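You operate a simulated robot arm through the tools that you are given. There is no shell and no other tool.

You run a simulated robot arm. Do the job below in one go: nothing can be reset, and whatever is moved stays where it is left.

JOB
Put things in order on the window side of the quilt. At the end: the blue map is in the white cereal bowl; the beige cork block (marked "+10C") stands where the beige shoe tree stood; the green battery from the window side of the quilt stands on top of the black iron block (marked "15C"); the beige shoe tree from the window side of the quilt stands where the blue map stood; whatever was shut is shut again. Leave all else as you found it, and nothing knocked over.

The check looks at the end state, three seconds after you hand in, the way a careful person would. Anything else that was tipped, shoved, dropped, spilled or broken makes it a failure.

ROBOT AND FRAMES
A 6-joint arm with a two-finger gripper, fixed in place. Base frame: the origin is at the foot of the arm, x ahead of it, y to its left, z up; the work surface is at about z = 0. Readings come in mm, degrees, newtons and seconds.
With the tool pointing down near the work surface it reaches from about 240 to 620 mm from the base axis. Its first joint turns from -66.0 to 66.0 degrees. Payload 1.37 kg.
The TCP is the grasp point between the finger pads, 22 mm short of the fingertips. In the tool frame z runs along the fingers and y along their closing line. The gripper opens to 92 mm; its body begins 65 mm behind the TCP.
Orientation is that of the tool frame in the base frame, as a unit quaternion [x, y, z, w]. With the fingers straight down and closing along the base's y, the tool's x points along the base's -x, its y along +y and its z along -z.

CONTROLS
- The arm moves only by the tool play_rows. Its argument "rows" is one flat list of numbers, 7 for each row, row after row: the shift along the tool's x, y, z in cm, then the turn, a rotation vector about the tool's x, y, z in degrees, then the opening, from 0 (shut) to 1 (fully open). In form: [tx, ty, tz, rx, ry, rz, grip, tx, ty, tz, rx, ry, rz, grip, ...]. A call has 1 to 20 rows; each row shifts and turns the commanded pose from where the row before left it, along the tool's axes as they then stand. Rows are played at 5 a second. More than 50 mm and 8.6 degrees between two rows, or a gripper value outside its range, and nothing of the call is played. Where a pose cannot be reached the arm comes as near as it can. A force on the tool above 40 N (or 10 N above the force at the start of the call, whichever is more), or a blocked arm, ends the call early, and 0.2 s more pass. The fingers move at their own pace (about 59.9 mm/s each) and stop on an object; they squeeze with about 21 N. The grip force told is the motor's: it shows also when the fingers shut on nothing. Time passes only in rows, and 0.2 s behind the last, so rows that do not move let the fingers close. It gives the time, the measured TCP pose, the force on the tool (base axes), the opening and the grip force at its end, in the units of the frame above (readings bear some noise), with the torque about the TCP (base axes, N m) and any sound that the robot's microphone picked up.
- Cameras (640 x 400 px; columns grow to the right, rows downward): "scene" is fixed at [46.7, -442.9, 582.7]; the picture's right is [0.66, -0.76, 0.00], its down [-0.45, -0.39, -0.80] and it looks along [0.61, 0.53, -0.60] (base axes); focal length 331 px, centre (320, 200). "wrist" rides on the gripper at [71, 19, -102] in the tool frame; the picture's right is [-0.26, 0.96, 0.00], its down [-0.75, -0.20, -0.63] and it looks along [-0.60, -0.16, 0.78] (tool axes); focal length 280 px, centre (320, 200). There is no depth. A picture from a camera that has moved, and an enlarged one, comes with that camera's place and axes in the base frame and with its lens.
- grab_frame(camera): a new picture of that camera. The clock stands still meanwhile.
- enlarge(camera, box): a new picture of the part [left, top, right, bottom] of that camera's present view, enlarged. The clock stands still meanwhile.
- close_job(): hands the job in; it is judged then, once.

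Nothing tells you positions but the pictures and the camera data. Unless the task says otherwise, let go and move clear before handing in.

The tools are called after "Request:" by a JSON object that holds its "api" and its "payload". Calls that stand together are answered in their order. play_rows: Moves the arm, as the interface text tells. Its arguments: {"type":"object","properties":{"rows":{"type":"array","items":{"type":"number"}}},"required":["rows"]} The other tools are called the same way: grab_frame (camera) takes a picture; enlarge (camera, box) takes an enlarged picture of a part of a camera's view; close_job () hands the job in.

At the start:

```text
clock: 0.0
tool_pos: [340.5, -131.1, 352.1]
tool_rot: [0.001, 1.0, 0.0, 0.0]
contact_force: [-0.5, -0.8, 0.0]
ft_torque: [-0.01, 0.01, 0.03]
width: 92.1
grip_force: 0.1
```

scene: 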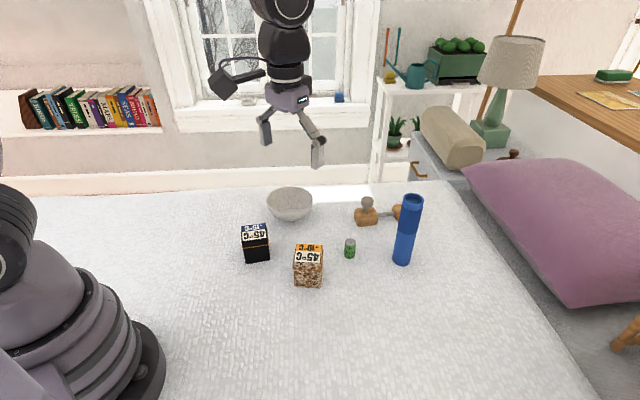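
wrist: 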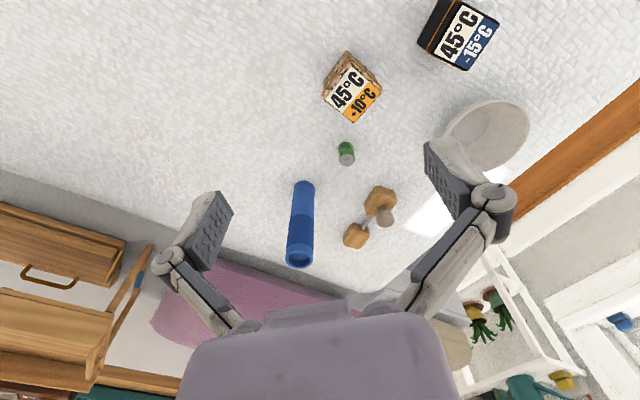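

I see a quilt with a white bowl, a black block, a cork block, a small green battery, a shoe tree and an upright blue rolled map. First I'll take closer looks to fix positions.

Request:
{"api": "enlarge", "payload": {"camera": "scene", "box": [220, 170, 460, 320]}}

Request:
{"api": "enlarge", "payload": {"camera": "wrist", "box": [260, 0, 560, 280]}}

Request:
{"api": "grab_frame", "payload": {"camera": "scene"}}

```text
2.67 times, centred on (340, 245) of scene
camera zoom: at [46.7, -442.9, 582.7], right [0.66, -0.76, 0.0], down [-0.45, -0.39, -0.8], along [0.61, 0.53, -0.6], focal length 882 px, centre (267, 80)
```

zoom: 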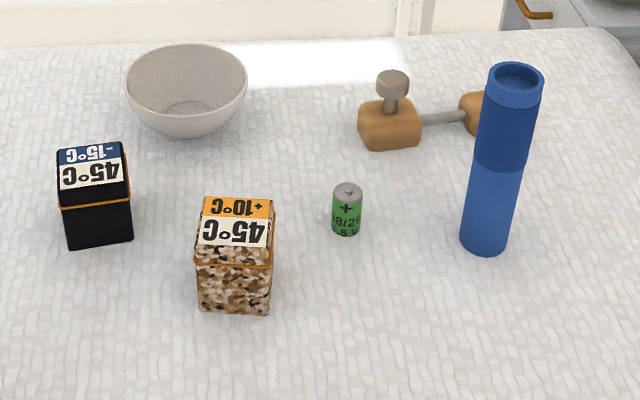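

```text
1.43 times, centred on (410, 140) of wrist
camera zoom: at [270.2, -112.8, 454.3], right [0.26, 0.96, 0.0], down [0.75, -0.2, 0.63], along [0.6, -0.16, -0.78], focal length 401 px, centre (191, 286)
```

zoom: 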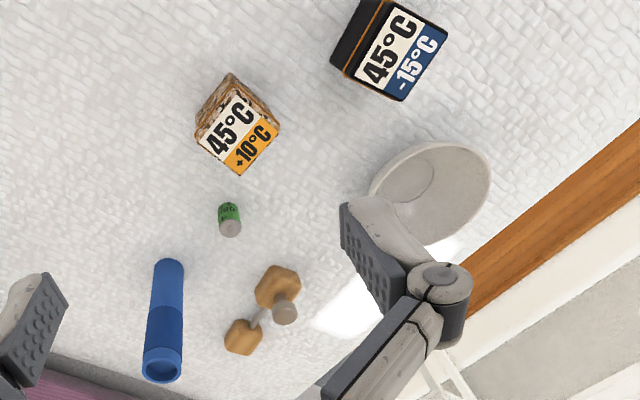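

```text
taken
```

scene: 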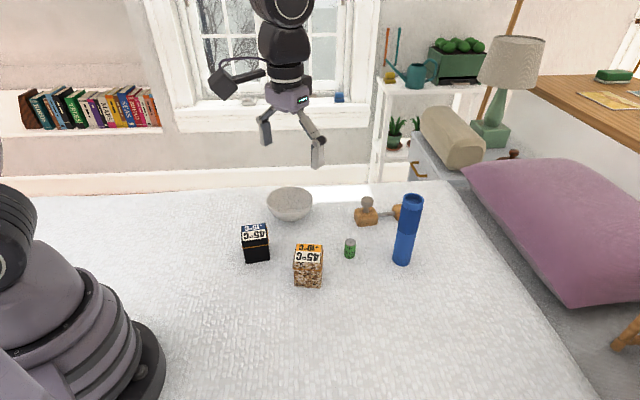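

The objects all look to be standing on the quilt in front of the arm. I'll enlarge each one to measure it.

Request:
{"api": "enlarge", "payload": {"camera": "scene", "box": [230, 180, 330, 300]}}

Request:
{"api": "enlarge", "payload": {"camera": "scene", "box": [335, 180, 435, 280]}}

Request:
{"api": "enlarge", "payload": {"camera": "wrist", "box": [280, 120, 420, 280]}}

Request:
{"api": "enlarge", "payload": {"camera": "wrist", "box": [300, 0, 540, 180]}}

```text
3.33 times, centred on (280, 240) of scene
camera zoom: at [46.7, -442.9, 582.7], right [0.66, -0.76, 0.0], down [-0.45, -0.39, -0.8], along [0.61, 0.53, -0.6], focal length 1103 px, centre (453, 67)
```

zoom: 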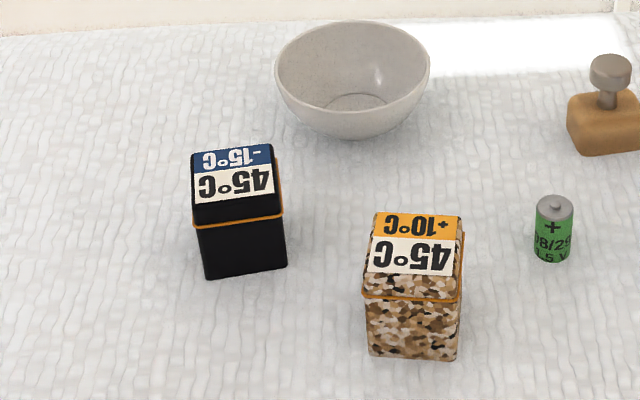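

```text
4.00 times, centred on (385, 230) of scene
camera zoom: at [46.7, -442.9, 582.7], right [0.66, -0.76, 0.0], down [-0.45, -0.39, -0.8], along [0.61, 0.53, -0.6], focal length 1324 px, centre (60, 80)
```

zoom: 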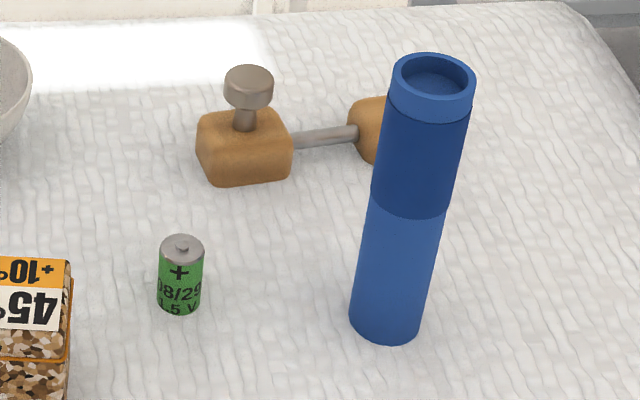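

```text
2.50 times, centred on (350, 200) of wrist
camera zoom: at [270.2, -112.8, 454.3], right [0.26, 0.96, 0.0], down [0.75, -0.2, 0.63], along [0.6, -0.16, -0.78], focal length 701 px, centre (245, 200)
```

zoom: 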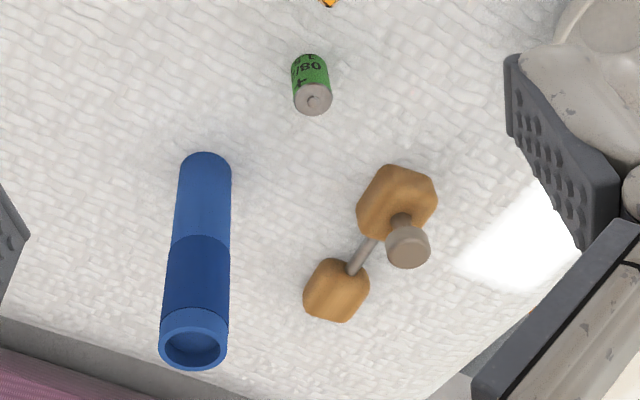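

```text
2.22 times, centred on (420, 90) of wrist
camera zoom: at [270.2, -112.8, 454.3], right [0.26, 0.96, 0.0], down [0.75, -0.2, 0.63], along [0.6, -0.16, -0.78], focal length 623 px, centre (98, 444)
```

zoom: 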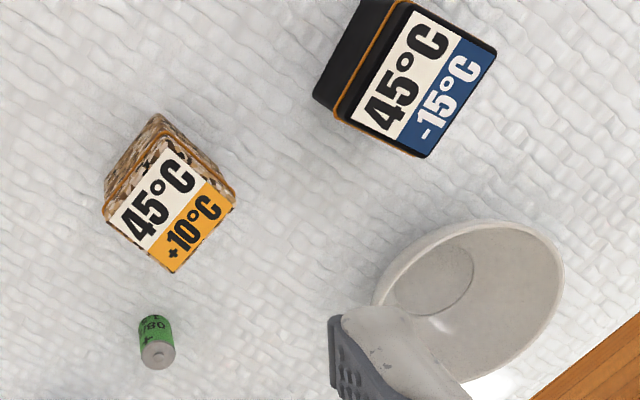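

The map is about 183 mm tall near (584,-232). The bowl is near (544,99), the black block near (376,44), the cork near (406,-100), the battery near (514,-128), and the shoe tree is far out near (686,-116). I'll move the wrist camera for a second view of the bowl and black block.

Request:
{"api": "play_rows", "payload": {"rows": [0.5, 4.2, 0, 0, 0, 0, 1, 0.5, 4.2, 0, 0, 0, 0, 1, 0.5, 4.2, 0, 0, 0, 0, 1, 0.5, 4.2, 0, 0, 0, 0, 1, 0.5, 4.2, 0, 0, 0, 0, 1, 0.5, 4.2, 0, 0, 0, 0, 1, 0.5, 4.2, 0, 0, 0, 0, 1, 0, 0, 0, 0, 0, 0, 1]}}

Request:
{"api": "grab_frame", "payload": {"camera": "wrist"}}

```text
clock: 1.8
tool_pos: [303.4, 162.8, 351.7]
tool_rot: [0.0, 1.0, 0.0, 0.0]
contact_force: [0.6, 0.5, -0.7]
ft_torque: [-0.02, -0.01, -0.02]
width: 92.1
grip_force: 0.1
```

```text
taken
camera wrist: at [234.0, 181.2, 454.9], right [0.26, 0.96, 0.0], down [0.75, -0.2, 0.63], along [0.6, -0.16, -0.78], focal length 280 px, centre (320, 200)
```

wrist: 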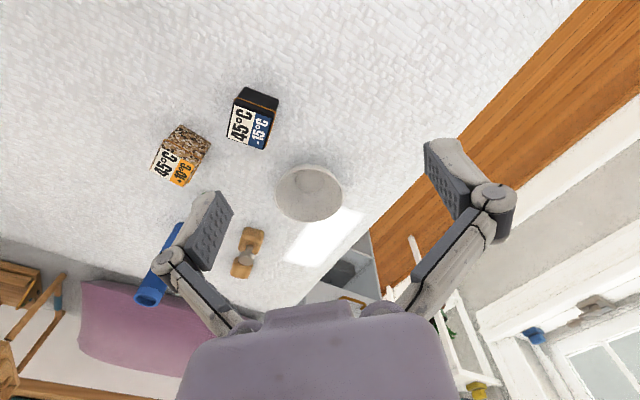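

Request:
{"api": "enlarge", "payload": {"camera": "wrist", "box": [220, 70, 360, 230]}}

Request:
{"api": "enlarge", "payload": {"camera": "wrist", "box": [220, 215, 300, 285]}}

Request:
{"api": "grab_frame", "payload": {"camera": "scene"}}

```text
2.50 times, centred on (290, 150) of wrist
camera zoom: at [234.0, 181.2, 454.9], right [0.26, 0.96, 0.0], down [0.75, -0.2, 0.63], along [0.6, -0.16, -0.78], focal length 701 px, centre (395, 325)
```

zoom: 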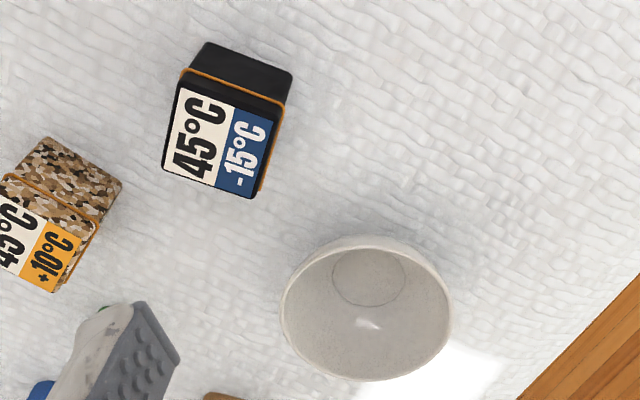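

```text
5.71 times, centred on (260, 250) of wrist
camera zoom: at [234.0, 181.2, 454.9], right [0.26, 0.96, 0.0], down [0.75, -0.2, 0.63], along [0.6, -0.16, -0.78], focal length 1602 px, centre (663, -86)
```

zoom: 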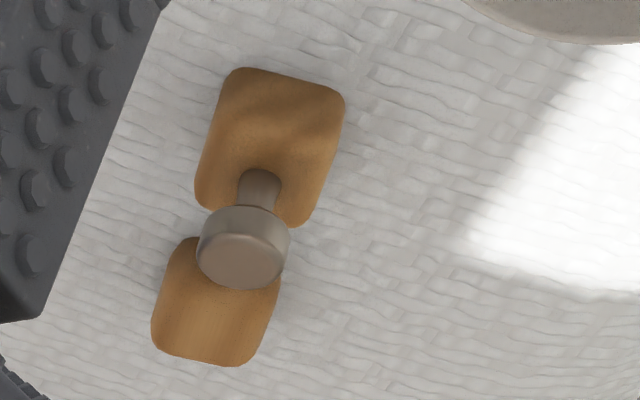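

```text
taken
```

scene: 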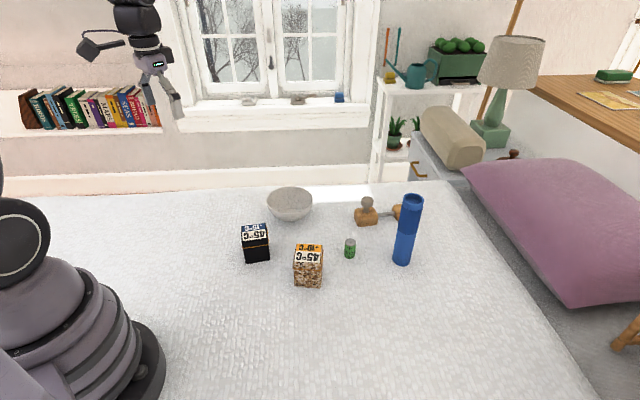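

The second view puts the bowl near (530,82) with its rim at about 55 mm, and the block tops at about 66 mm. Next I'll turn the tool towards the map and move up to just short of it, staying high, to look again and test reach.

Request:
{"api": "play_rows", "payload": {"rows": [0, 0, 0, 0, 0, 7.23, 1, 0, 0, 0, 0, 0, 7.23, 1, 0, 0, 0, 0, 0, 7.23, 1, -3.6, -2.64, 0.5, 0, 0, 0, 1, -3.6, -2.64, 0.5, 0, 0, 0, 1, -3.6, -2.64, 0.5, 0, 0, 0, 1, -3.6, -2.64, 0.5, 0, 0, 0, 1, -3.6, -2.64, 0.5, 0, 0, 0, 1, -3.6, -2.64, 0.5, 0, 0, 0, 1, -3.6, -2.64, 0.5, 0, 0, 0, 1, -3.6, -2.64, 0.5, 0, 0, 0, 1, -3.6, -2.64, 0.5, 0, 0, 0, 1, -3.6, -2.64, 0.5, 0, 0, 0, 1, 0, 0, 0, 0, 0, 0, 1, 0, 0, 0, 0, 0, 0, 1]}}

Request:
{"api": "grab_frame", "payload": {"camera": "wrist"}}

Request:
{"api": "grab_frame", "payload": {"camera": "scene"}}

```text
clock: 5.0
tool_pos: [541.0, -218.0, 303.1]
tool_rot: [0.189, 0.982, 0.0, 0.0]
contact_force: [-0.1, 0.5, -0.3]
ft_torque: [0.04, 0.01, 0.01]
width: 91.9
grip_force: 0.1
```

```text
taken
camera wrist: at [484.5, -174.0, 406.7], right [0.6, 0.8, 0.0], down [0.62, -0.47, 0.63], along [0.5, -0.38, -0.78], focal length 280 px, centre (320, 200)
```

wrist: 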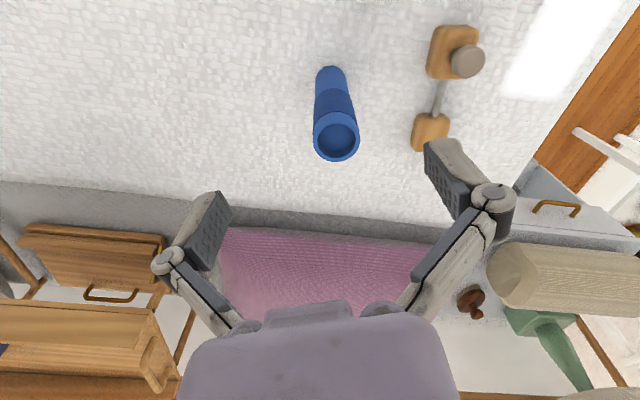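

```text
taken
```

scene: 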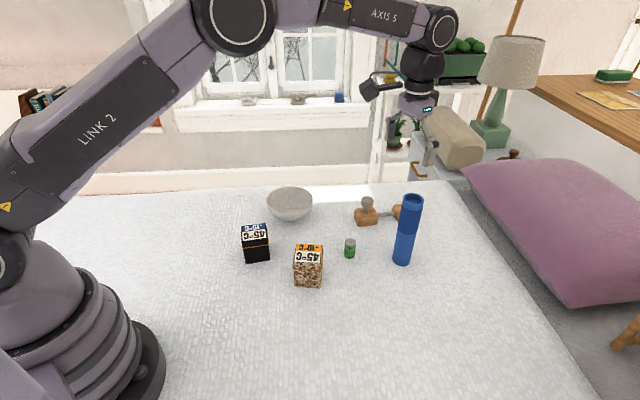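

Request:
{"api": "enlarge", "payload": {"camera": "wrist", "box": [280, 40, 400, 180]}}

Request:
{"api": "enlarge", "payload": {"camera": "wrist", "box": [390, 10, 500, 160]}}

```text
2.86 times, centred on (340, 110) of wrist
camera zoom: at [484.5, -174.0, 406.7], right [0.6, 0.8, 0.0], down [0.62, -0.47, 0.63], along [0.5, -0.38, -0.78], focal length 801 px, centre (263, 457)
```

zoom: 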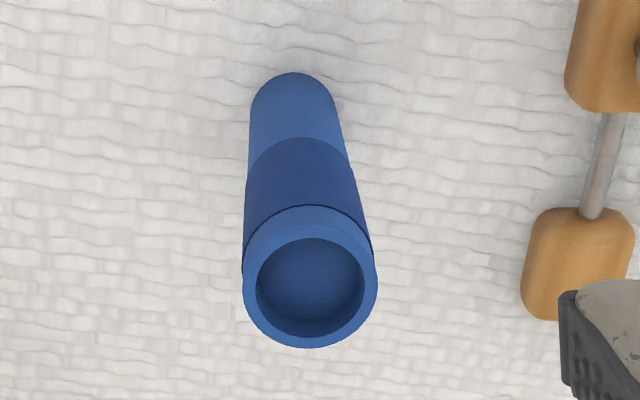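

```text
2.67 times, centred on (445, 85) of wrist
camera zoom: at [484.5, -174.0, 406.7], right [0.6, 0.8, 0.0], down [0.62, -0.47, 0.63], along [0.5, -0.38, -0.78], focal length 748 px, centre (-13, 507)
```

zoom: 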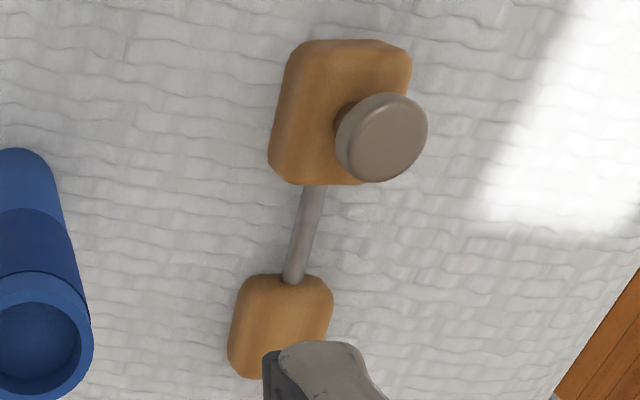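

The map stands at about (584.5,-230.5) with its top near 178 mm, and the arm can reach out there. I'll go over it and lower with open fingers to just above mid-height.

Request:
{"api": "play_rows", "payload": {"rows": [-2.25, 0.23, 0, 0, 0, 0, 1, -2.25, 0.23, 0, 0, 0, 0, 1, 0, 0, 2, 0, 0, 0, 1, 0, 0, 2, 0, 0, 0, 1, 0, 0, 0, 0, 0, 0, 1]}}

Request:
{"api": "grab_frame", "payload": {"camera": "wrist"}}

Request:
{"api": "enlarge", "payload": {"camera": "scene", "box": [340, 80, 500, 280]}}

```text
clock: 6.2
tool_pos: [579.6, -226.1, 261.3]
tool_rot: [0.188, 0.982, 0.0, 0.001]
contact_force: [0.3, -0.4, -0.8]
ft_torque: [-0.02, 0.0, 0.02]
width: 92.1
grip_force: 0.0
out of reach, approached as far as the arm can: row 2
```

```text
taken
camera wrist: at [522.4, -183.9, 363.6], right [0.6, 0.8, 0.0], down [0.62, -0.47, 0.63], along [0.5, -0.38, -0.78], focal length 280 px, centre (320, 200)
```

wrist: 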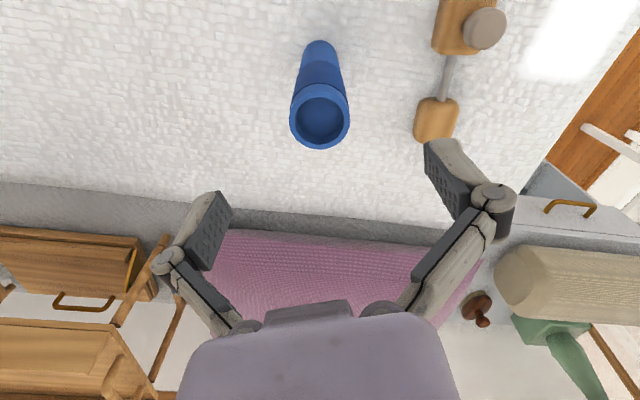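

```text
2.00 times, centred on (420, 180) of scene
camera zoom: at [46.7, -442.9, 582.7], right [0.66, -0.76, 0.0], down [-0.45, -0.39, -0.8], along [0.61, 0.53, -0.6], focal length 662 px, centre (120, 240)
```

zoom: 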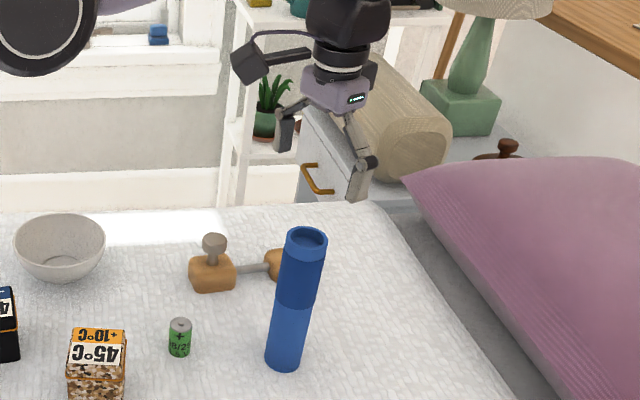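

The TCP sits a few mm short of the map's axis, which is close enough to grip. I'll lower straight down around it with a small correction and then check.

Request:
{"api": "play_rows", "payload": {"rows": [0, -0.25, 3, 0, 0, 0, 1, 0, 0, 3, 0, 0, 0, 1, -0.4, 0, 3, 0, 0, 0, 1, 0, 0, 2.5, 0, 0, 0, 1, 0, 0, 1.6, 0, 0, 0, 1, 0, 0, 0, 0, 0, 0, 1]}}

Request:
{"api": "enlarge", "payload": {"camera": "scene", "box": [340, 130, 500, 290]}}

Request:
{"api": "grab_frame", "payload": {"camera": "wrist"}}

```text
clock: 7.6
tool_pos: [585.7, -230.8, 130.4]
tool_rot: [0.189, 0.982, 0.0, 0.002]
contact_force: [-0.4, 0.1, -0.4]
ft_torque: [-0.02, 0.01, 0.0]
width: 91.8
grip_force: 0.0
```

```text
2.50 times, centred on (420, 210) of scene
camera zoom: at [46.7, -442.9, 582.7], right [0.66, -0.76, 0.0], down [-0.45, -0.39, -0.8], along [0.61, 0.53, -0.6], focal length 827 px, centre (70, 175)
```

zoom: 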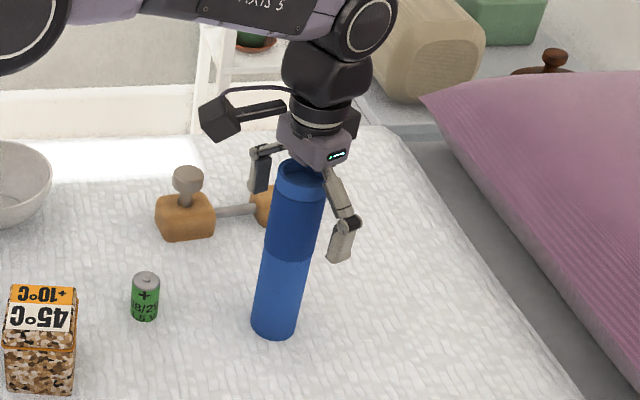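

```text
taken
camera wrist: at [527.2, -187.6, 233.1], right [0.6, 0.8, 0.0], down [0.62, -0.47, 0.63], along [0.5, -0.38, -0.78], focal length 280 px, centre (320, 200)
```

wrist: 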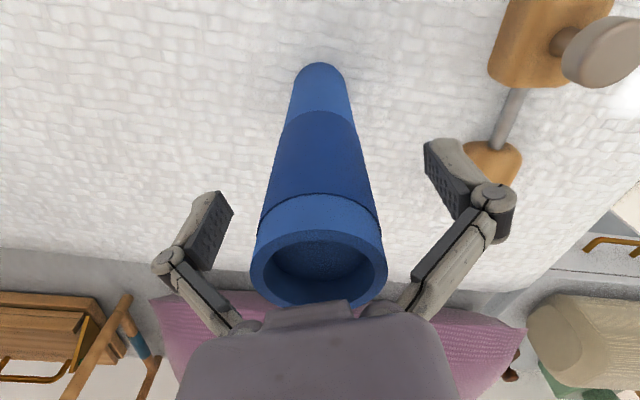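

The map is centred between the fingers. I'll close on it.

Request:
{"api": "play_rows", "payload": {"rows": [0, 0, 0, 0, 0, 0, 0.5, 0, 0, 0, 0, 0, 0, 0.3, 0, 0, 0, 0, 0, 0, 0.3, 0, 0, 0, 0, 0, 0, 0.3, 0, 0, 0, 0, 0, 0, 0.3]}}

Request:
{"api": "grab_frame", "payload": {"camera": "wrist"}}

```text
clock: 8.8
tool_pos: [585.4, -229.9, 131.8]
tool_rot: [0.188, 0.982, 0.0, 0.001]
contact_force: [-0.5, 0.4, 2.8]
ft_torque: [0.05, 0.14, -0.04]
width: 50.3
grip_force: 21.1
```

```text
taken
camera wrist: at [527.1, -187.6, 233.7], right [0.6, 0.8, 0.0], down [0.62, -0.47, 0.63], along [0.5, -0.38, -0.78], focal length 280 px, centre (320, 200)
```

wrist: 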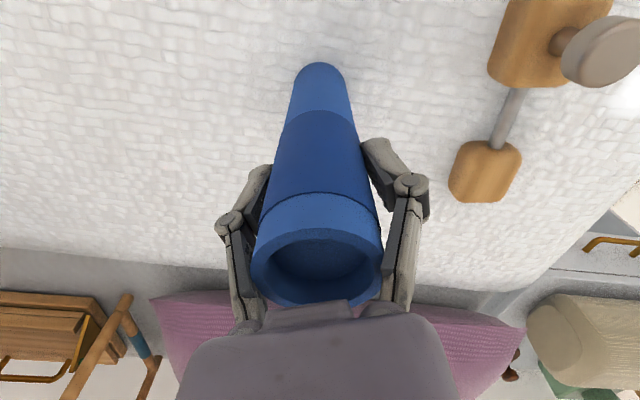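

The gripper has the map (21 N). I'll lift it well clear and check that it hangs straight.

Request:
{"api": "play_rows", "payload": {"rows": [0, 0, -1, 0, 0, 0, 0.2, 0, 0, -2, 0, 0, 0, 0.2, 0.3, 0, -3, 0, 0, 0, 0.2, 0.5, 0, -3, 0, 0, 0, 0.2, 0.5, 0, -2.5, 0, 0, 0, 0.2, 0, 0, 0, 0, 0, 0, 0.2]}}

Request:
{"api": "grab_frame", "payload": {"camera": "scene"}}

Request:
{"api": "grab_frame", "payload": {"camera": "wrist"}}

```text
clock: 10.2
tool_pos: [571.4, -227.2, 243.4]
tool_rot: [0.188, 0.982, -0.001, 0.0]
contact_force: [-0.7, 0.6, 0.0]
ft_torque: [0.0, 0.05, -0.02]
width: 49.8
grip_force: 20.7
```

```text
taken
```

scene: 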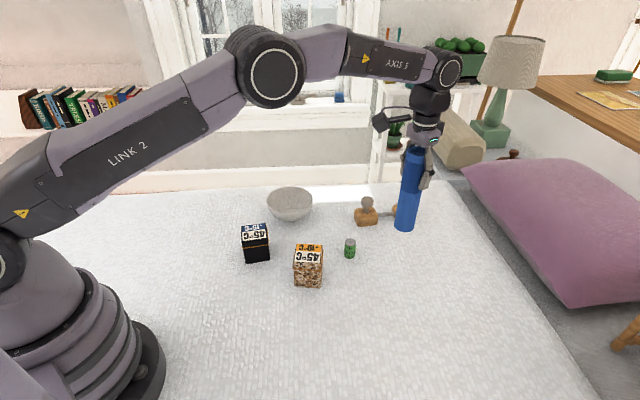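

```text
taken
camera wrist: at [514.9, -183.4, 346.8], right [0.6, 0.8, 0.0], down [0.62, -0.47, 0.63], along [0.5, -0.38, -0.78], focal length 280 px, centre (320, 200)
```

wrist: 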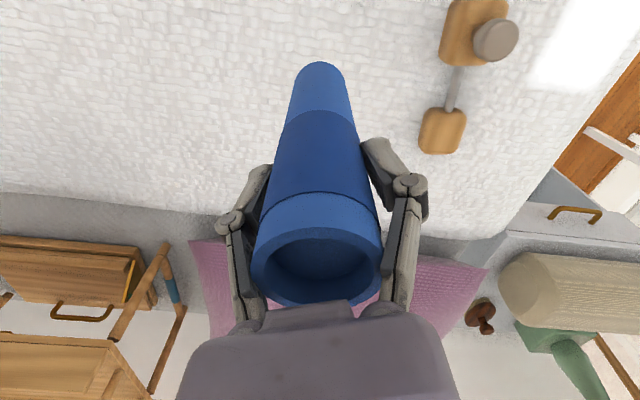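

The map is held upright and clear of everything. Next is a level carry to above the bowl.

Request:
{"api": "play_rows", "payload": {"rows": [0.8, 1.4, 0, 0, 0, 0, 0.2, 1.51, 2.715, 0, 0, 0, 0, 0.2, 1.51, 2.715, 0, 0, 0, 0, 0.2, 1.51, 2.715, 0, 0, 0, 0, 0.2, 1.51, 2.715, 0, 0, 0, 0, 0.2, 1.51, 2.715, 0, 0, 0, 0, 0.2, 1.51, 2.715, 0, 0, 0, 0, 0.2, 1.51, 2.715, 0, 0, 0, 0, 0.2, 1.51, 2.715, 0, 0, 0, 0, 0.2, 1.51, 2.715, 0, 0, 0, 0, 0.2, 0.71, 1.315, 0, 0, 0, 0, 0.2, 0, 0, 0, 0, 0, 0, 0.2, 0, 0, 0, 0, 0, 0, 0.2]}}

Request:
{"api": "enlarge", "payload": {"camera": "scene", "box": [230, 90, 390, 250]}}

Request:
{"api": "grab_frame", "payload": {"camera": "wrist"}}

```text
clock: 13.0
tool_pos: [533.0, 83.8, 244.3]
tool_rot: [0.189, 0.982, 0.0, 0.001]
contact_force: [-0.3, -0.1, -0.2]
ft_torque: [-0.01, -0.02, -0.01]
width: 48.6
grip_force: 21.6
```

```text
2.50 times, centred on (310, 170) of scene
camera zoom: at [46.7, -442.9, 582.7], right [0.66, -0.76, 0.0], down [-0.45, -0.39, -0.8], along [0.61, 0.53, -0.6], focal length 827 px, centre (345, 275)
```

zoom: 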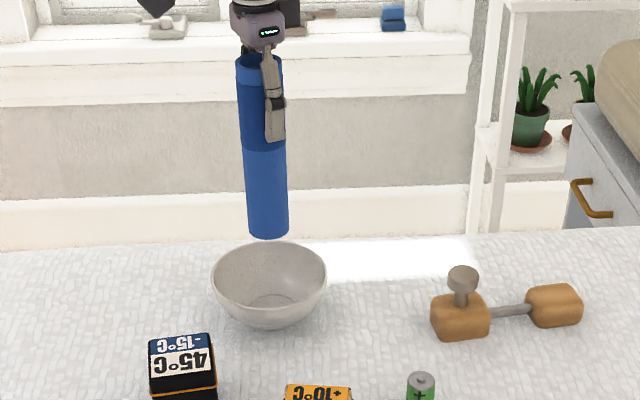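

```text
taken
camera wrist: at [475.8, 125.6, 347.7], right [0.6, 0.8, 0.0], down [0.62, -0.47, 0.63], along [0.5, -0.38, -0.78], focal length 280 px, centre (320, 200)
```

wrist: 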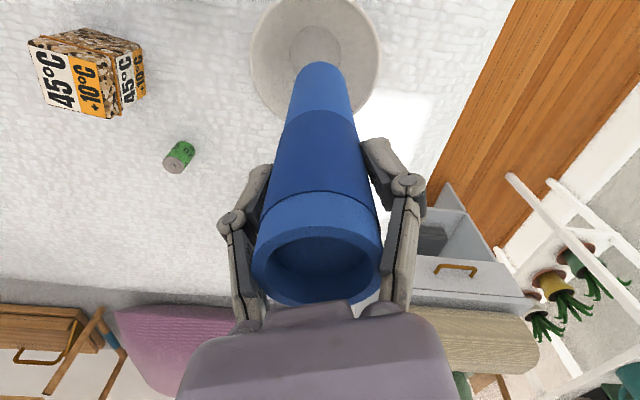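

The map hangs over the bowl. Combining the scene and wrist views puts the bowl centre at about (527,83), so I'll nudge over slightly and lower to just above the bowl's floor.

Request:
{"api": "play_rows", "payload": {"rows": [0.3, -0.2, 1, 0, 0, 0, 0.2, 0, 0, 2, 0, 0, 0, 0.2, 0, 0, 2, 0, 0, 0, 0.2, 0, 0, 2, 0, 0, 0, 0.2, 0, 0, 1.2, 0, 0, 0, 0.2, 0, 0, 0, 0, 0, 0, 0.2]}}

Request:
{"api": "enlarge", "payload": {"camera": "scene", "box": [230, 120, 350, 240]}}

Request:
{"api": "grab_frame", "payload": {"camera": "wrist"}}

```text
clock: 14.4
tool_pos: [528.1, 80.8, 162.1]
tool_rot: [0.188, 0.982, 0.0, 0.001]
contact_force: [-0.5, -0.1, -0.7]
ft_torque: [-0.01, -0.02, 0.0]
width: 48.3
grip_force: 20.7
```

```text
3.33 times, centred on (290, 180) of scene
camera zoom: at [46.7, -442.9, 582.7], right [0.66, -0.76, 0.0], down [-0.45, -0.39, -0.8], along [0.61, 0.53, -0.6], focal length 1103 px, centre (420, 267)
```

zoom: 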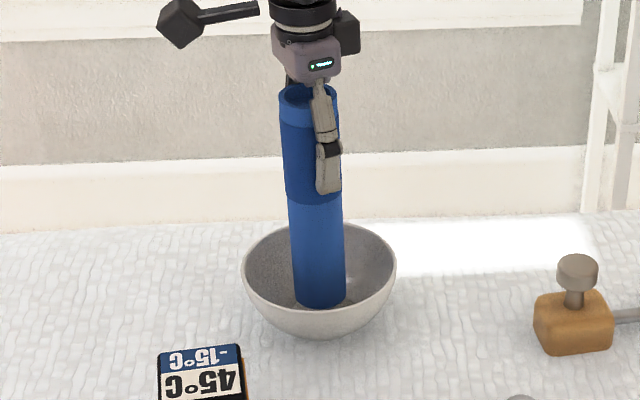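

```text
taken
camera wrist: at [470.9, 124.7, 264.8], right [0.6, 0.8, 0.0], down [0.62, -0.47, 0.63], along [0.5, -0.38, -0.78], focal length 280 px, centre (320, 200)
```

wrist: 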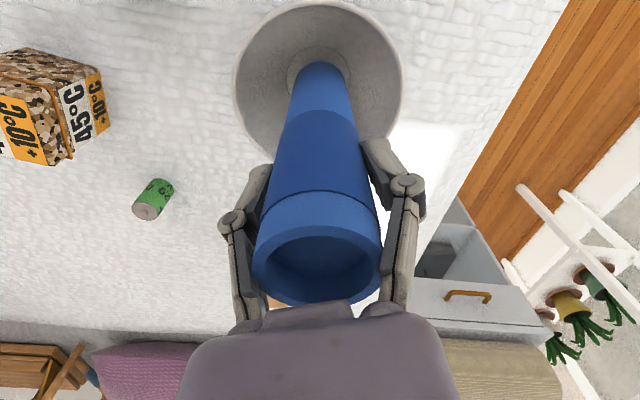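

The map's foot lines up with the disc at the bottom of the bowl. I'll lower gently in small steps.

Request:
{"api": "play_rows", "payload": {"rows": [0, 0, 0.6, 0, 0, 0, 0.2, 0, 0, 0.6, 0, 0, 0, 0.2, 0, 0, 0.5, 0, 0, 0, 0.2, 0, 0, 0.3, 0, 0, 0, 0.2, 0, 0, 0, 0, 0, 0, 0.2]}}

Request:
{"api": "enlarge", "payload": {"camera": "scene", "box": [230, 120, 350, 240]}}

Request:
{"api": "enlarge", "payload": {"camera": "wrist", "box": [220, 0, 420, 200]}}

```text
clock: 15.6
tool_pos: [529.1, 81.3, 141.7]
tool_rot: [0.188, 0.982, -0.001, 0.001]
contact_force: [-0.2, 0.7, -1.0]
ft_torque: [0.02, 0.01, 0.01]
width: 47.7
grip_force: 21.4
```

```text
3.33 times, centred on (290, 180) of scene
camera zoom: at [46.7, -442.9, 582.7], right [0.66, -0.76, 0.0], down [-0.45, -0.39, -0.8], along [0.61, 0.53, -0.6], focal length 1103 px, centre (420, 267)
```

zoom: 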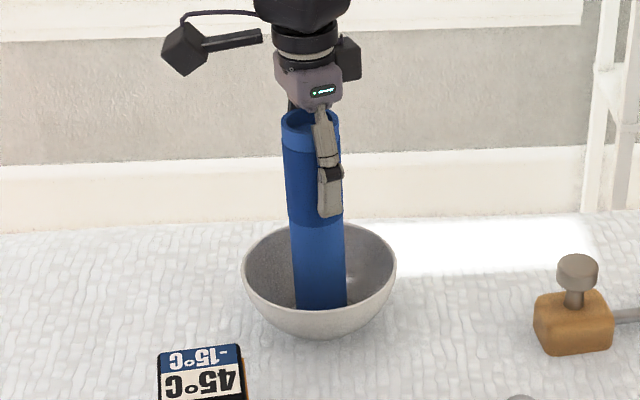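

```text
2.00 times, centred on (320, 100) of wrist
camera zoom: at [471.0, 124.5, 244.5], right [0.6, 0.8, 0.0], down [0.62, -0.47, 0.63], along [0.5, -0.38, -0.78], focal length 561 px, centre (320, 400)
```

zoom: 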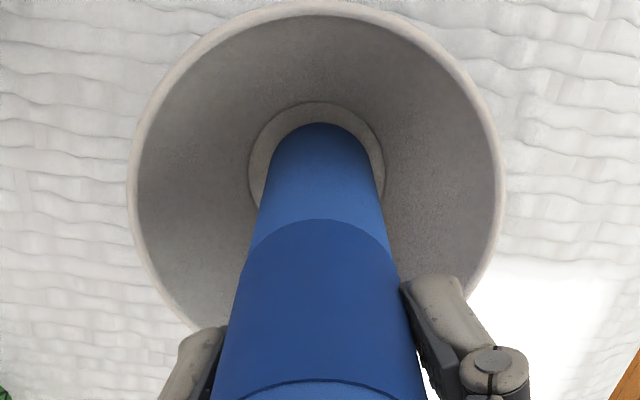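

Request:
{"api": "play_rows", "payload": {"rows": [0, 0, 0.2, 0, 0, 0, 0.2, 0, 0, 0.2, 0, 0, 0, 0.2, 0, 0, 0, 0, 0, 0, 0.2]}}

```text
clock: 16.4
tool_pos: [529.4, 81.1, 141.2]
tool_rot: [0.188, 0.982, 0.0, 0.002]
contact_force: [-5.3, 0.3, 32.4]
ft_torque: [0.1, 0.78, 0.01]
width: 47.4
grip_force: 20.9
```

It touched down (32 N), so I'll back off a little to relax the push before letting go.

Request:
{"api": "play_rows", "payload": {"rows": [0, 0, -0.35, 0, 0, 0, 0.2, 0, 0, 0, 0, 0, 0, 0.2]}}

Request:
{"api": "enlarge", "payload": {"camera": "wrist", "box": [220, 0, 420, 200]}}

Request:
{"api": "enlarge", "payload": {"camera": "scene", "box": [230, 120, 350, 240]}}

```text
clock: 17.0
tool_pos: [527.5, 80.4, 141.6]
tool_rot: [0.188, 0.982, -0.001, -0.001]
contact_force: [0.3, -0.5, 2.3]
ft_torque: [-0.03, -0.15, -0.01]
width: 47.7
grip_force: 20.8
```

```text
2.00 times, centred on (320, 100) of wrist
camera zoom: at [469.9, 124.0, 243.6], right [0.6, 0.8, 0.0], down [0.63, -0.47, 0.62], along [0.5, -0.38, -0.78], focal length 561 px, centre (320, 400)
```

zoom: 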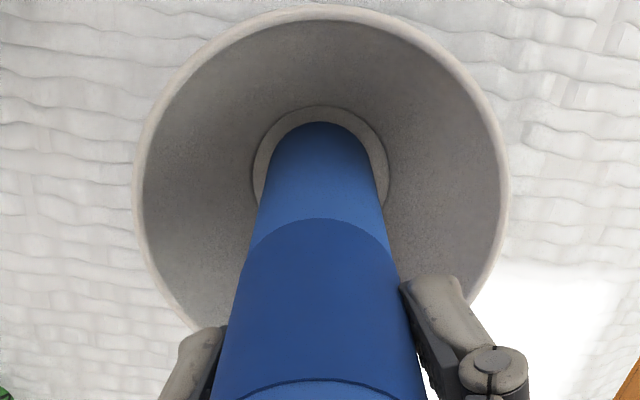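

```text
3.33 times, centred on (290, 180) of scene
camera zoom: at [46.7, -442.9, 582.7], right [0.66, -0.76, 0.0], down [-0.45, -0.39, -0.8], along [0.61, 0.53, -0.6], focal length 1103 px, centre (420, 267)
```

zoom: 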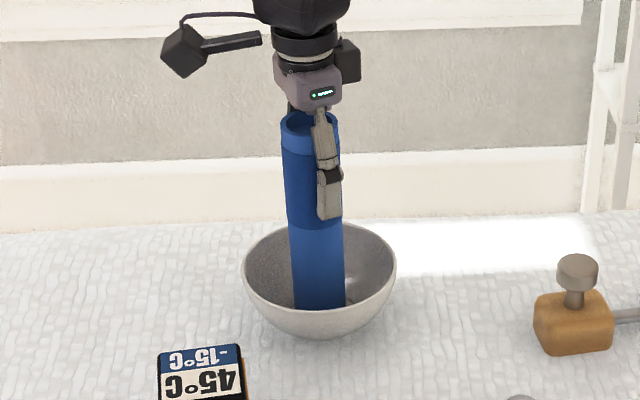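

It's seated with a light contact force. I'll open slowly and look.

Request:
{"api": "play_rows", "payload": {"rows": [0, 0, 0, 0, 0, 0, 0.55, 0, 0, 0, 0, 0, 0, 0.6, 0, 0, 0, 0, 0, 0, 0.7, 0, 0, 0, 0, 0, 0, 1, 0, 0, 0, 0, 0, 0, 1]}}

Request:
{"api": "enlarge", "payload": {"camera": "wrist", "box": [160, 0, 480, 300]}}

Request:
{"api": "enlarge", "payload": {"camera": "scene", "box": [230, 120, 350, 240]}}

```text
clock: 18.2
tool_pos: [527.0, 80.8, 141.6]
tool_rot: [0.188, 0.982, 0.0, 0.001]
contact_force: [0.6, -0.2, 1.0]
ft_torque: [-0.02, 0.01, -0.01]
width: 91.9
grip_force: 0.1
```

```text
1.33 times, centred on (320, 150) of wrist
camera zoom: at [470.3, 124.2, 244.9], right [0.6, 0.8, 0.0], down [0.62, -0.47, 0.63], along [0.5, -0.38, -0.78], focal length 374 px, centre (320, 267)
```

zoom: 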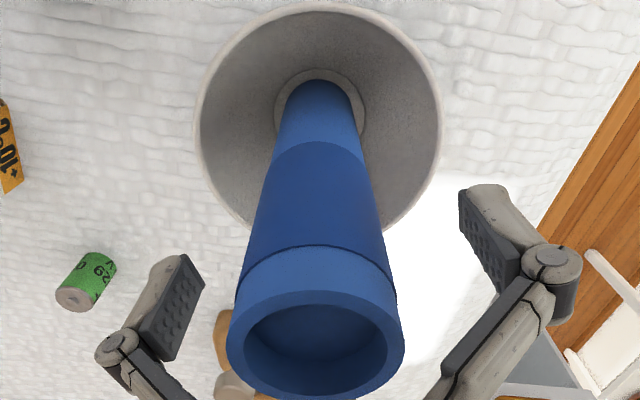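

```text
3.33 times, centred on (290, 180) of scene
camera zoom: at [46.7, -442.9, 582.7], right [0.66, -0.76, 0.0], down [-0.45, -0.39, -0.8], along [0.61, 0.53, -0.6], focal length 1103 px, centre (420, 267)
```

zoom: 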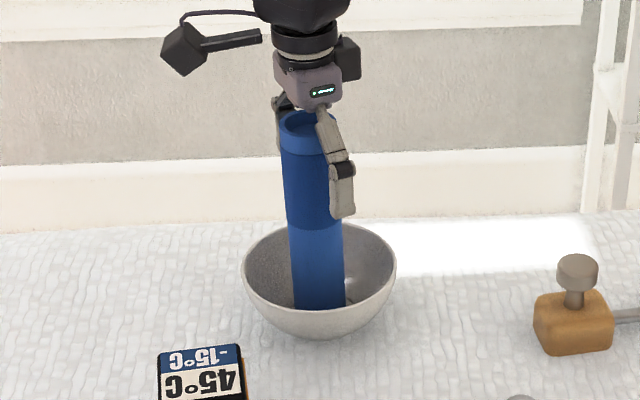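

The map stands by itself in the bowl. I'll rise straight up, then move toward the battery for a closer look.

Request:
{"api": "play_rows", "payload": {"rows": [0, 0, -2, 0, 0, 0, 1, 0, 0, -3, 0, 0, 0, 1, 0, 0, -3.5, 0, 0, 0, 1, 0, 0, -3.5, 0, 0, 0, 1, 0, -3, 0, 0, 0, 0, 1, 0, -4, 0, 0, 0, 0, 1, 0, -4, 0, 0, 0, 0, 1, 0, -4, 0, 0, 0, 0, 1, 0, -4, 0, 0, 0, 0, 1, 0, 0, 1, 0, 0, 0, 1, 0, 0, 0, 0, 0, 0, 1]}}

Request:
{"api": "grab_frame", "payload": {"camera": "wrist"}}

Request:
{"api": "grab_frame", "payload": {"camera": "scene"}}

```text
clock: 20.6
tool_pos: [456.1, -95.2, 251.7]
tool_rot: [0.188, 0.982, 0.0, 0.0]
contact_force: [-0.5, -0.1, 0.3]
ft_torque: [-0.02, -0.02, 0.02]
width: 91.8
grip_force: 0.0
```

```text
taken
camera wrist: at [398.3, -53.0, 355.1], right [0.6, 0.8, 0.0], down [0.62, -0.47, 0.63], along [0.5, -0.38, -0.78], focal length 280 px, centre (320, 200)
```

wrist: 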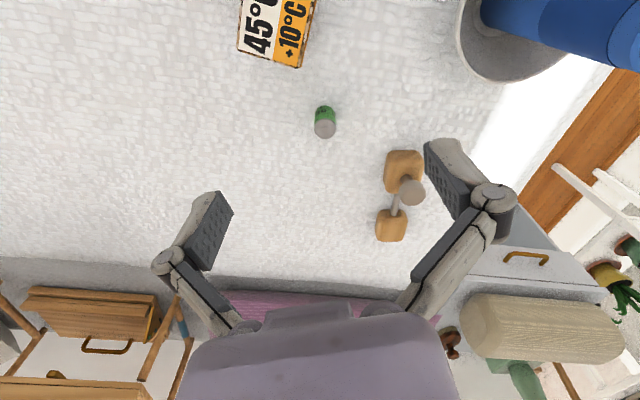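

```text
taken
```

scene: 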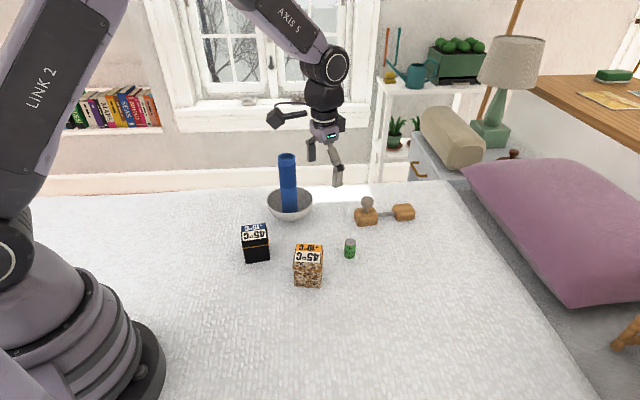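

Request:
{"api": "enlarge", "payload": {"camera": "scene", "box": [335, 180, 435, 270]}}

Request:
{"api": "enlarge", "payload": {"camera": "wrist", "box": [290, 90, 450, 250]}}

Request:
{"api": "enlarge", "payload": {"camera": "scene", "box": [240, 140, 340, 240]}}

```text
4.44 times, centred on (385, 225) of scene
camera zoom: at [46.7, -442.9, 582.7], right [0.66, -0.76, 0.0], down [-0.45, -0.39, -0.8], along [0.61, 0.53, -0.6], focal length 1470 px, centre (31, 89)
```

zoom: 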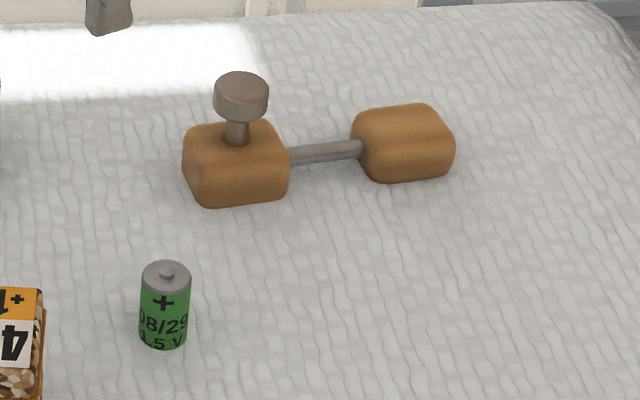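

```text
2.50 times, centred on (370, 170) of wrist
camera zoom: at [398.3, -53.0, 355.1], right [0.6, 0.8, 0.0], down [0.62, -0.47, 0.63], along [0.5, -0.38, -0.78], focal length 701 px, centre (195, 275)
```

zoom: 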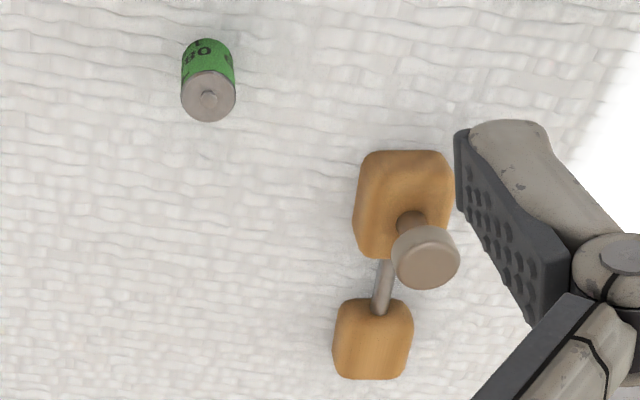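

```text
4.00 times, centred on (290, 190) of scene
camera zoom: at [46.7, -442.9, 582.7], right [0.66, -0.76, 0.0], down [-0.45, -0.39, -0.8], along [0.61, 0.53, -0.6], focal length 1324 px, centre (440, 240)
```

zoom: 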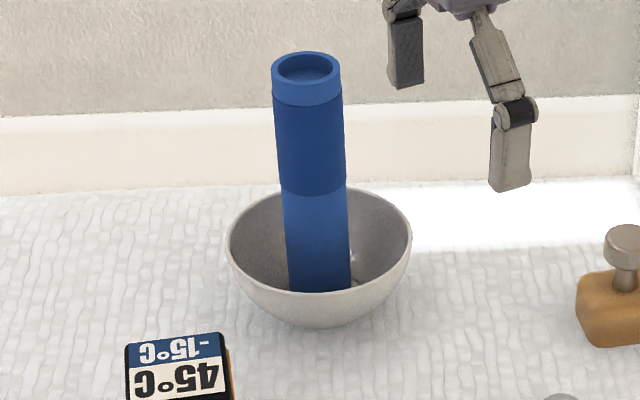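

The map stands properly in the bowl. The shoe tree's axis points at -38.5° with its centre near (689,-121), and the battery is near (516,-130). I'll hover over the battery to line up.

Request:
{"api": "play_rows", "payload": {"rows": [-1.72, -0.255, 2.5, 0, 0, 0, 1, -1.72, -0.255, 3.4, 0, 0, 0, 1, -1.72, -0.255, 3.4, 0, 0, 0, 1, -1.72, -0.255, 3.4, 0, 0, 0, 1, 0, 0, 1, 0, 0, 0, 1, 0, 0, 0, 0, 0, 0, 1]}}

Request:
{"api": "grab_frame", "payload": {"camera": "wrist"}}

Request:
{"api": "enlarge", "payload": {"camera": "scene", "box": [290, 160, 430, 270]}}

```text
clock: 22.0
tool_pos: [519.2, -129.1, 116.0]
tool_rot: [0.188, 0.982, 0.0, 0.001]
contact_force: [0.7, 0.3, -0.4]
ft_torque: [0.0, 0.0, 0.01]
width: 92.2
grip_force: 0.0
```

```text
taken
camera wrist: at [461.1, -85.5, 217.8], right [0.6, 0.8, 0.0], down [0.62, -0.47, 0.63], along [0.5, -0.38, -0.78], focal length 280 px, centre (320, 200)
```

wrist: 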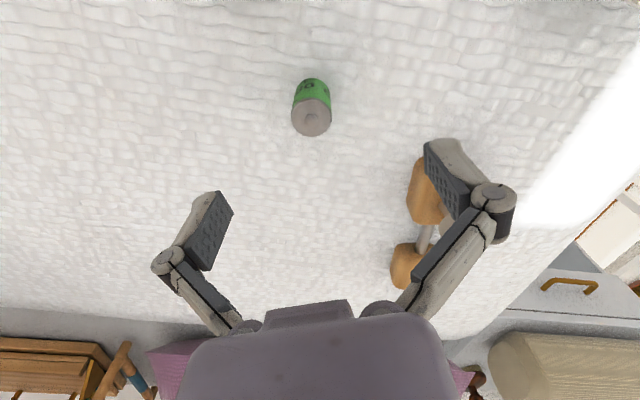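

```text
3.64 times, centred on (360, 215) of scene
camera zoom: at [46.7, -442.9, 582.7], right [0.66, -0.76, 0.0], down [-0.45, -0.39, -0.8], along [0.61, 0.53, -0.6], focal length 1203 px, centre (174, 146)
```

zoom: 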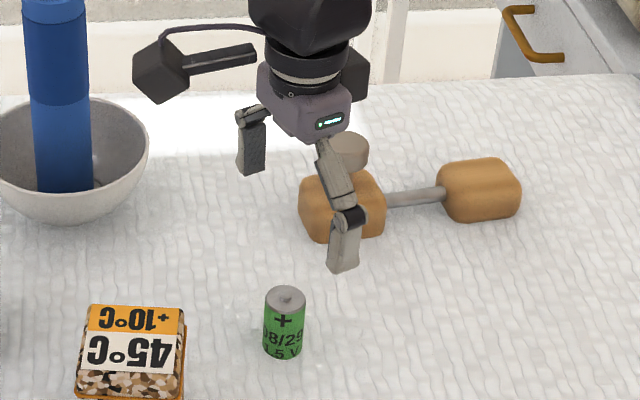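

Request:
{"api": "play_rows", "payload": {"rows": [0.2, -0.5, 1.5, 0, 0, 0, 1, 0, 0, 1.5, 0, 0, 0, 1, 0, 0, 1, 0, 0, 0, 1, 0, 0, 0, 0, 0, 0, 1]}}

Request:
{"api": "grab_frame", "payload": {"camera": "wrist"}}

Request:
{"api": "enlarge", "payload": {"camera": "scene", "box": [300, 190, 400, 270]}}

```text
clock: 23.0
tool_pos: [515.4, -132.9, 74.7]
tool_rot: [0.188, 0.982, 0.0, 0.001]
contact_force: [0.4, 0.1, -0.4]
ft_torque: [0.02, -0.03, 0.02]
width: 91.8
grip_force: 0.1
```

```text
taken
camera wrist: at [457.6, -90.2, 177.7], right [0.6, 0.8, 0.0], down [0.62, -0.47, 0.63], along [0.5, -0.38, -0.78], focal length 280 px, centre (320, 200)
```

wrist: 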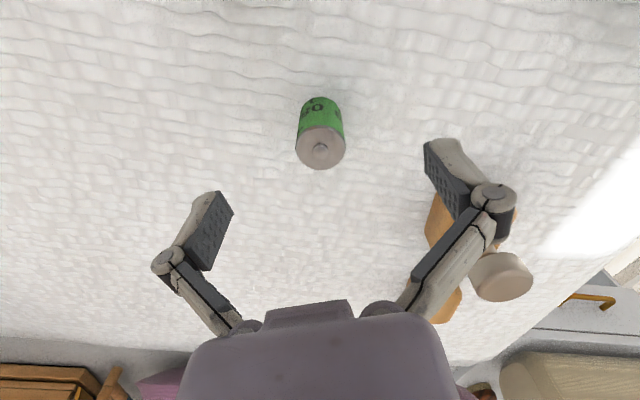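

```text
5.00 times, centred on (350, 230) of scene
camera zoom: at [46.7, -442.9, 582.7], right [0.66, -0.76, 0.0], down [-0.45, -0.39, -0.8], along [0.61, 0.53, -0.6], focal length 1654 px, centre (170, 50)
```

zoom: 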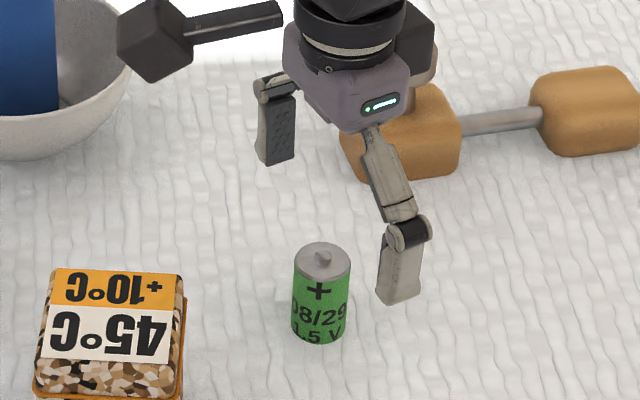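

The battery is now centred under the TCP. I'll lower and close on it.

Request:
{"api": "play_rows", "payload": {"rows": [0, 0, 1.5, 0, 0, 0, 1, 0, 0, 1.5, 0, 0, 0, 1, 0, 0, 1, 0, 0, 0, 1, 0, 0, 0.3, 0, 0, 0, 1, 0, 0, 0, 0, 0, 0, 1]}}

Request:
{"api": "grab_frame", "payload": {"camera": "wrist"}}

Request:
{"api": "enlarge", "payload": {"camera": "scene", "box": [300, 190, 400, 270]}}

```text
clock: 24.2
tool_pos: [514.1, -134.8, 32.3]
tool_rot: [0.188, 0.982, -0.001, 0.001]
contact_force: [-0.1, -0.6, 0.7]
ft_torque: [0.0, -0.01, -0.03]
width: 92.0
grip_force: 0.0
```

```text
taken
camera wrist: at [457.8, -91.0, 134.9], right [0.6, 0.8, 0.0], down [0.62, -0.47, 0.63], along [0.5, -0.38, -0.78], focal length 280 px, centre (320, 200)
```

wrist: 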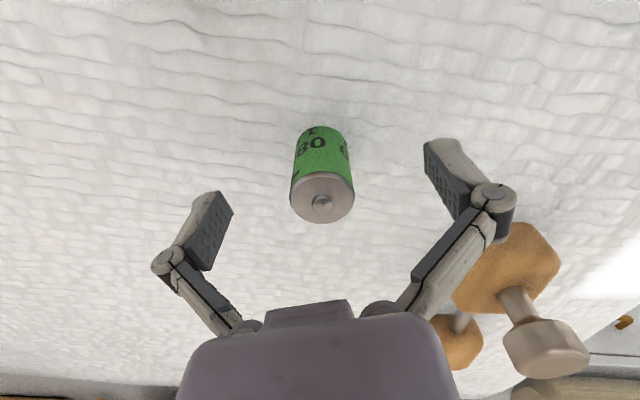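

```text
5.00 times, centred on (350, 230) of scene
camera zoom: at [46.7, -442.9, 582.7], right [0.66, -0.76, 0.0], down [-0.45, -0.39, -0.8], along [0.61, 0.53, -0.6], focal length 1654 px, centre (170, 50)
```

zoom: 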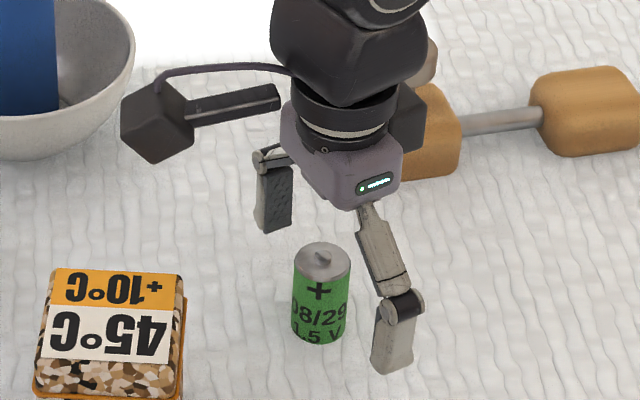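

Request:
{"api": "play_rows", "payload": {"rows": [0, 0, 0, 0, 0, 0, 0.7, 0, 0, 0, 0, 0, 0, 0.5, 0, 0, 0, 0, 0, 0, 0.35, 0, 0, 0, 0, 0, 0, 0.1, 0, 0, 0, 0, 0, 0, 0.1, 0, 0, 0, 0, 0, 0, 0.1]}}

Request:
{"api": "grab_frame", "payload": {"camera": "wrist"}}

Request:
{"api": "enlarge", "payload": {"camera": "scene", "box": [300, 190, 400, 270]}}

```text
clock: 25.6
tool_pos: [515.7, -134.0, 32.7]
tool_rot: [0.188, 0.982, 0.0, 0.001]
contact_force: [0.0, 0.2, 2.2]
ft_torque: [0.02, 0.02, 0.0]
width: 24.2
grip_force: 20.8
```

```text
taken
camera wrist: at [457.8, -90.9, 135.1], right [0.6, 0.8, 0.0], down [0.62, -0.47, 0.63], along [0.5, -0.38, -0.78], focal length 280 px, centre (320, 200)
```

wrist: 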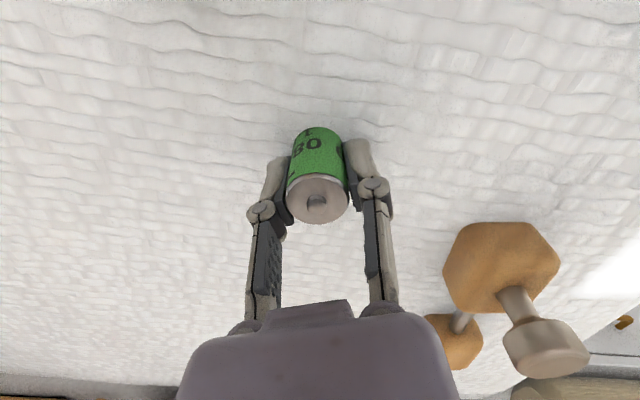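

```text
5.00 times, centred on (350, 230) of scene
camera zoom: at [46.7, -442.9, 582.7], right [0.66, -0.76, 0.0], down [-0.45, -0.39, -0.8], along [0.61, 0.53, -0.6], focal length 1654 px, centre (170, 50)
```

zoom: 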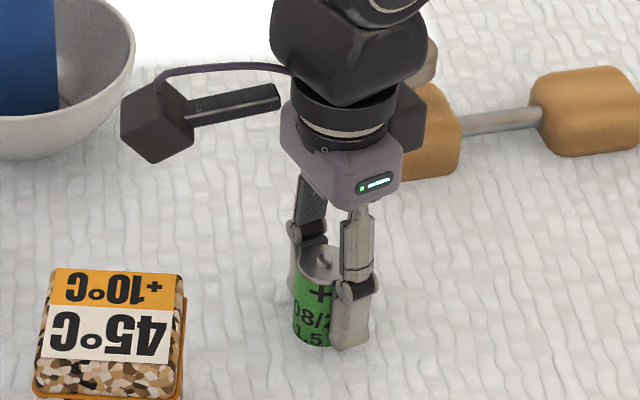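

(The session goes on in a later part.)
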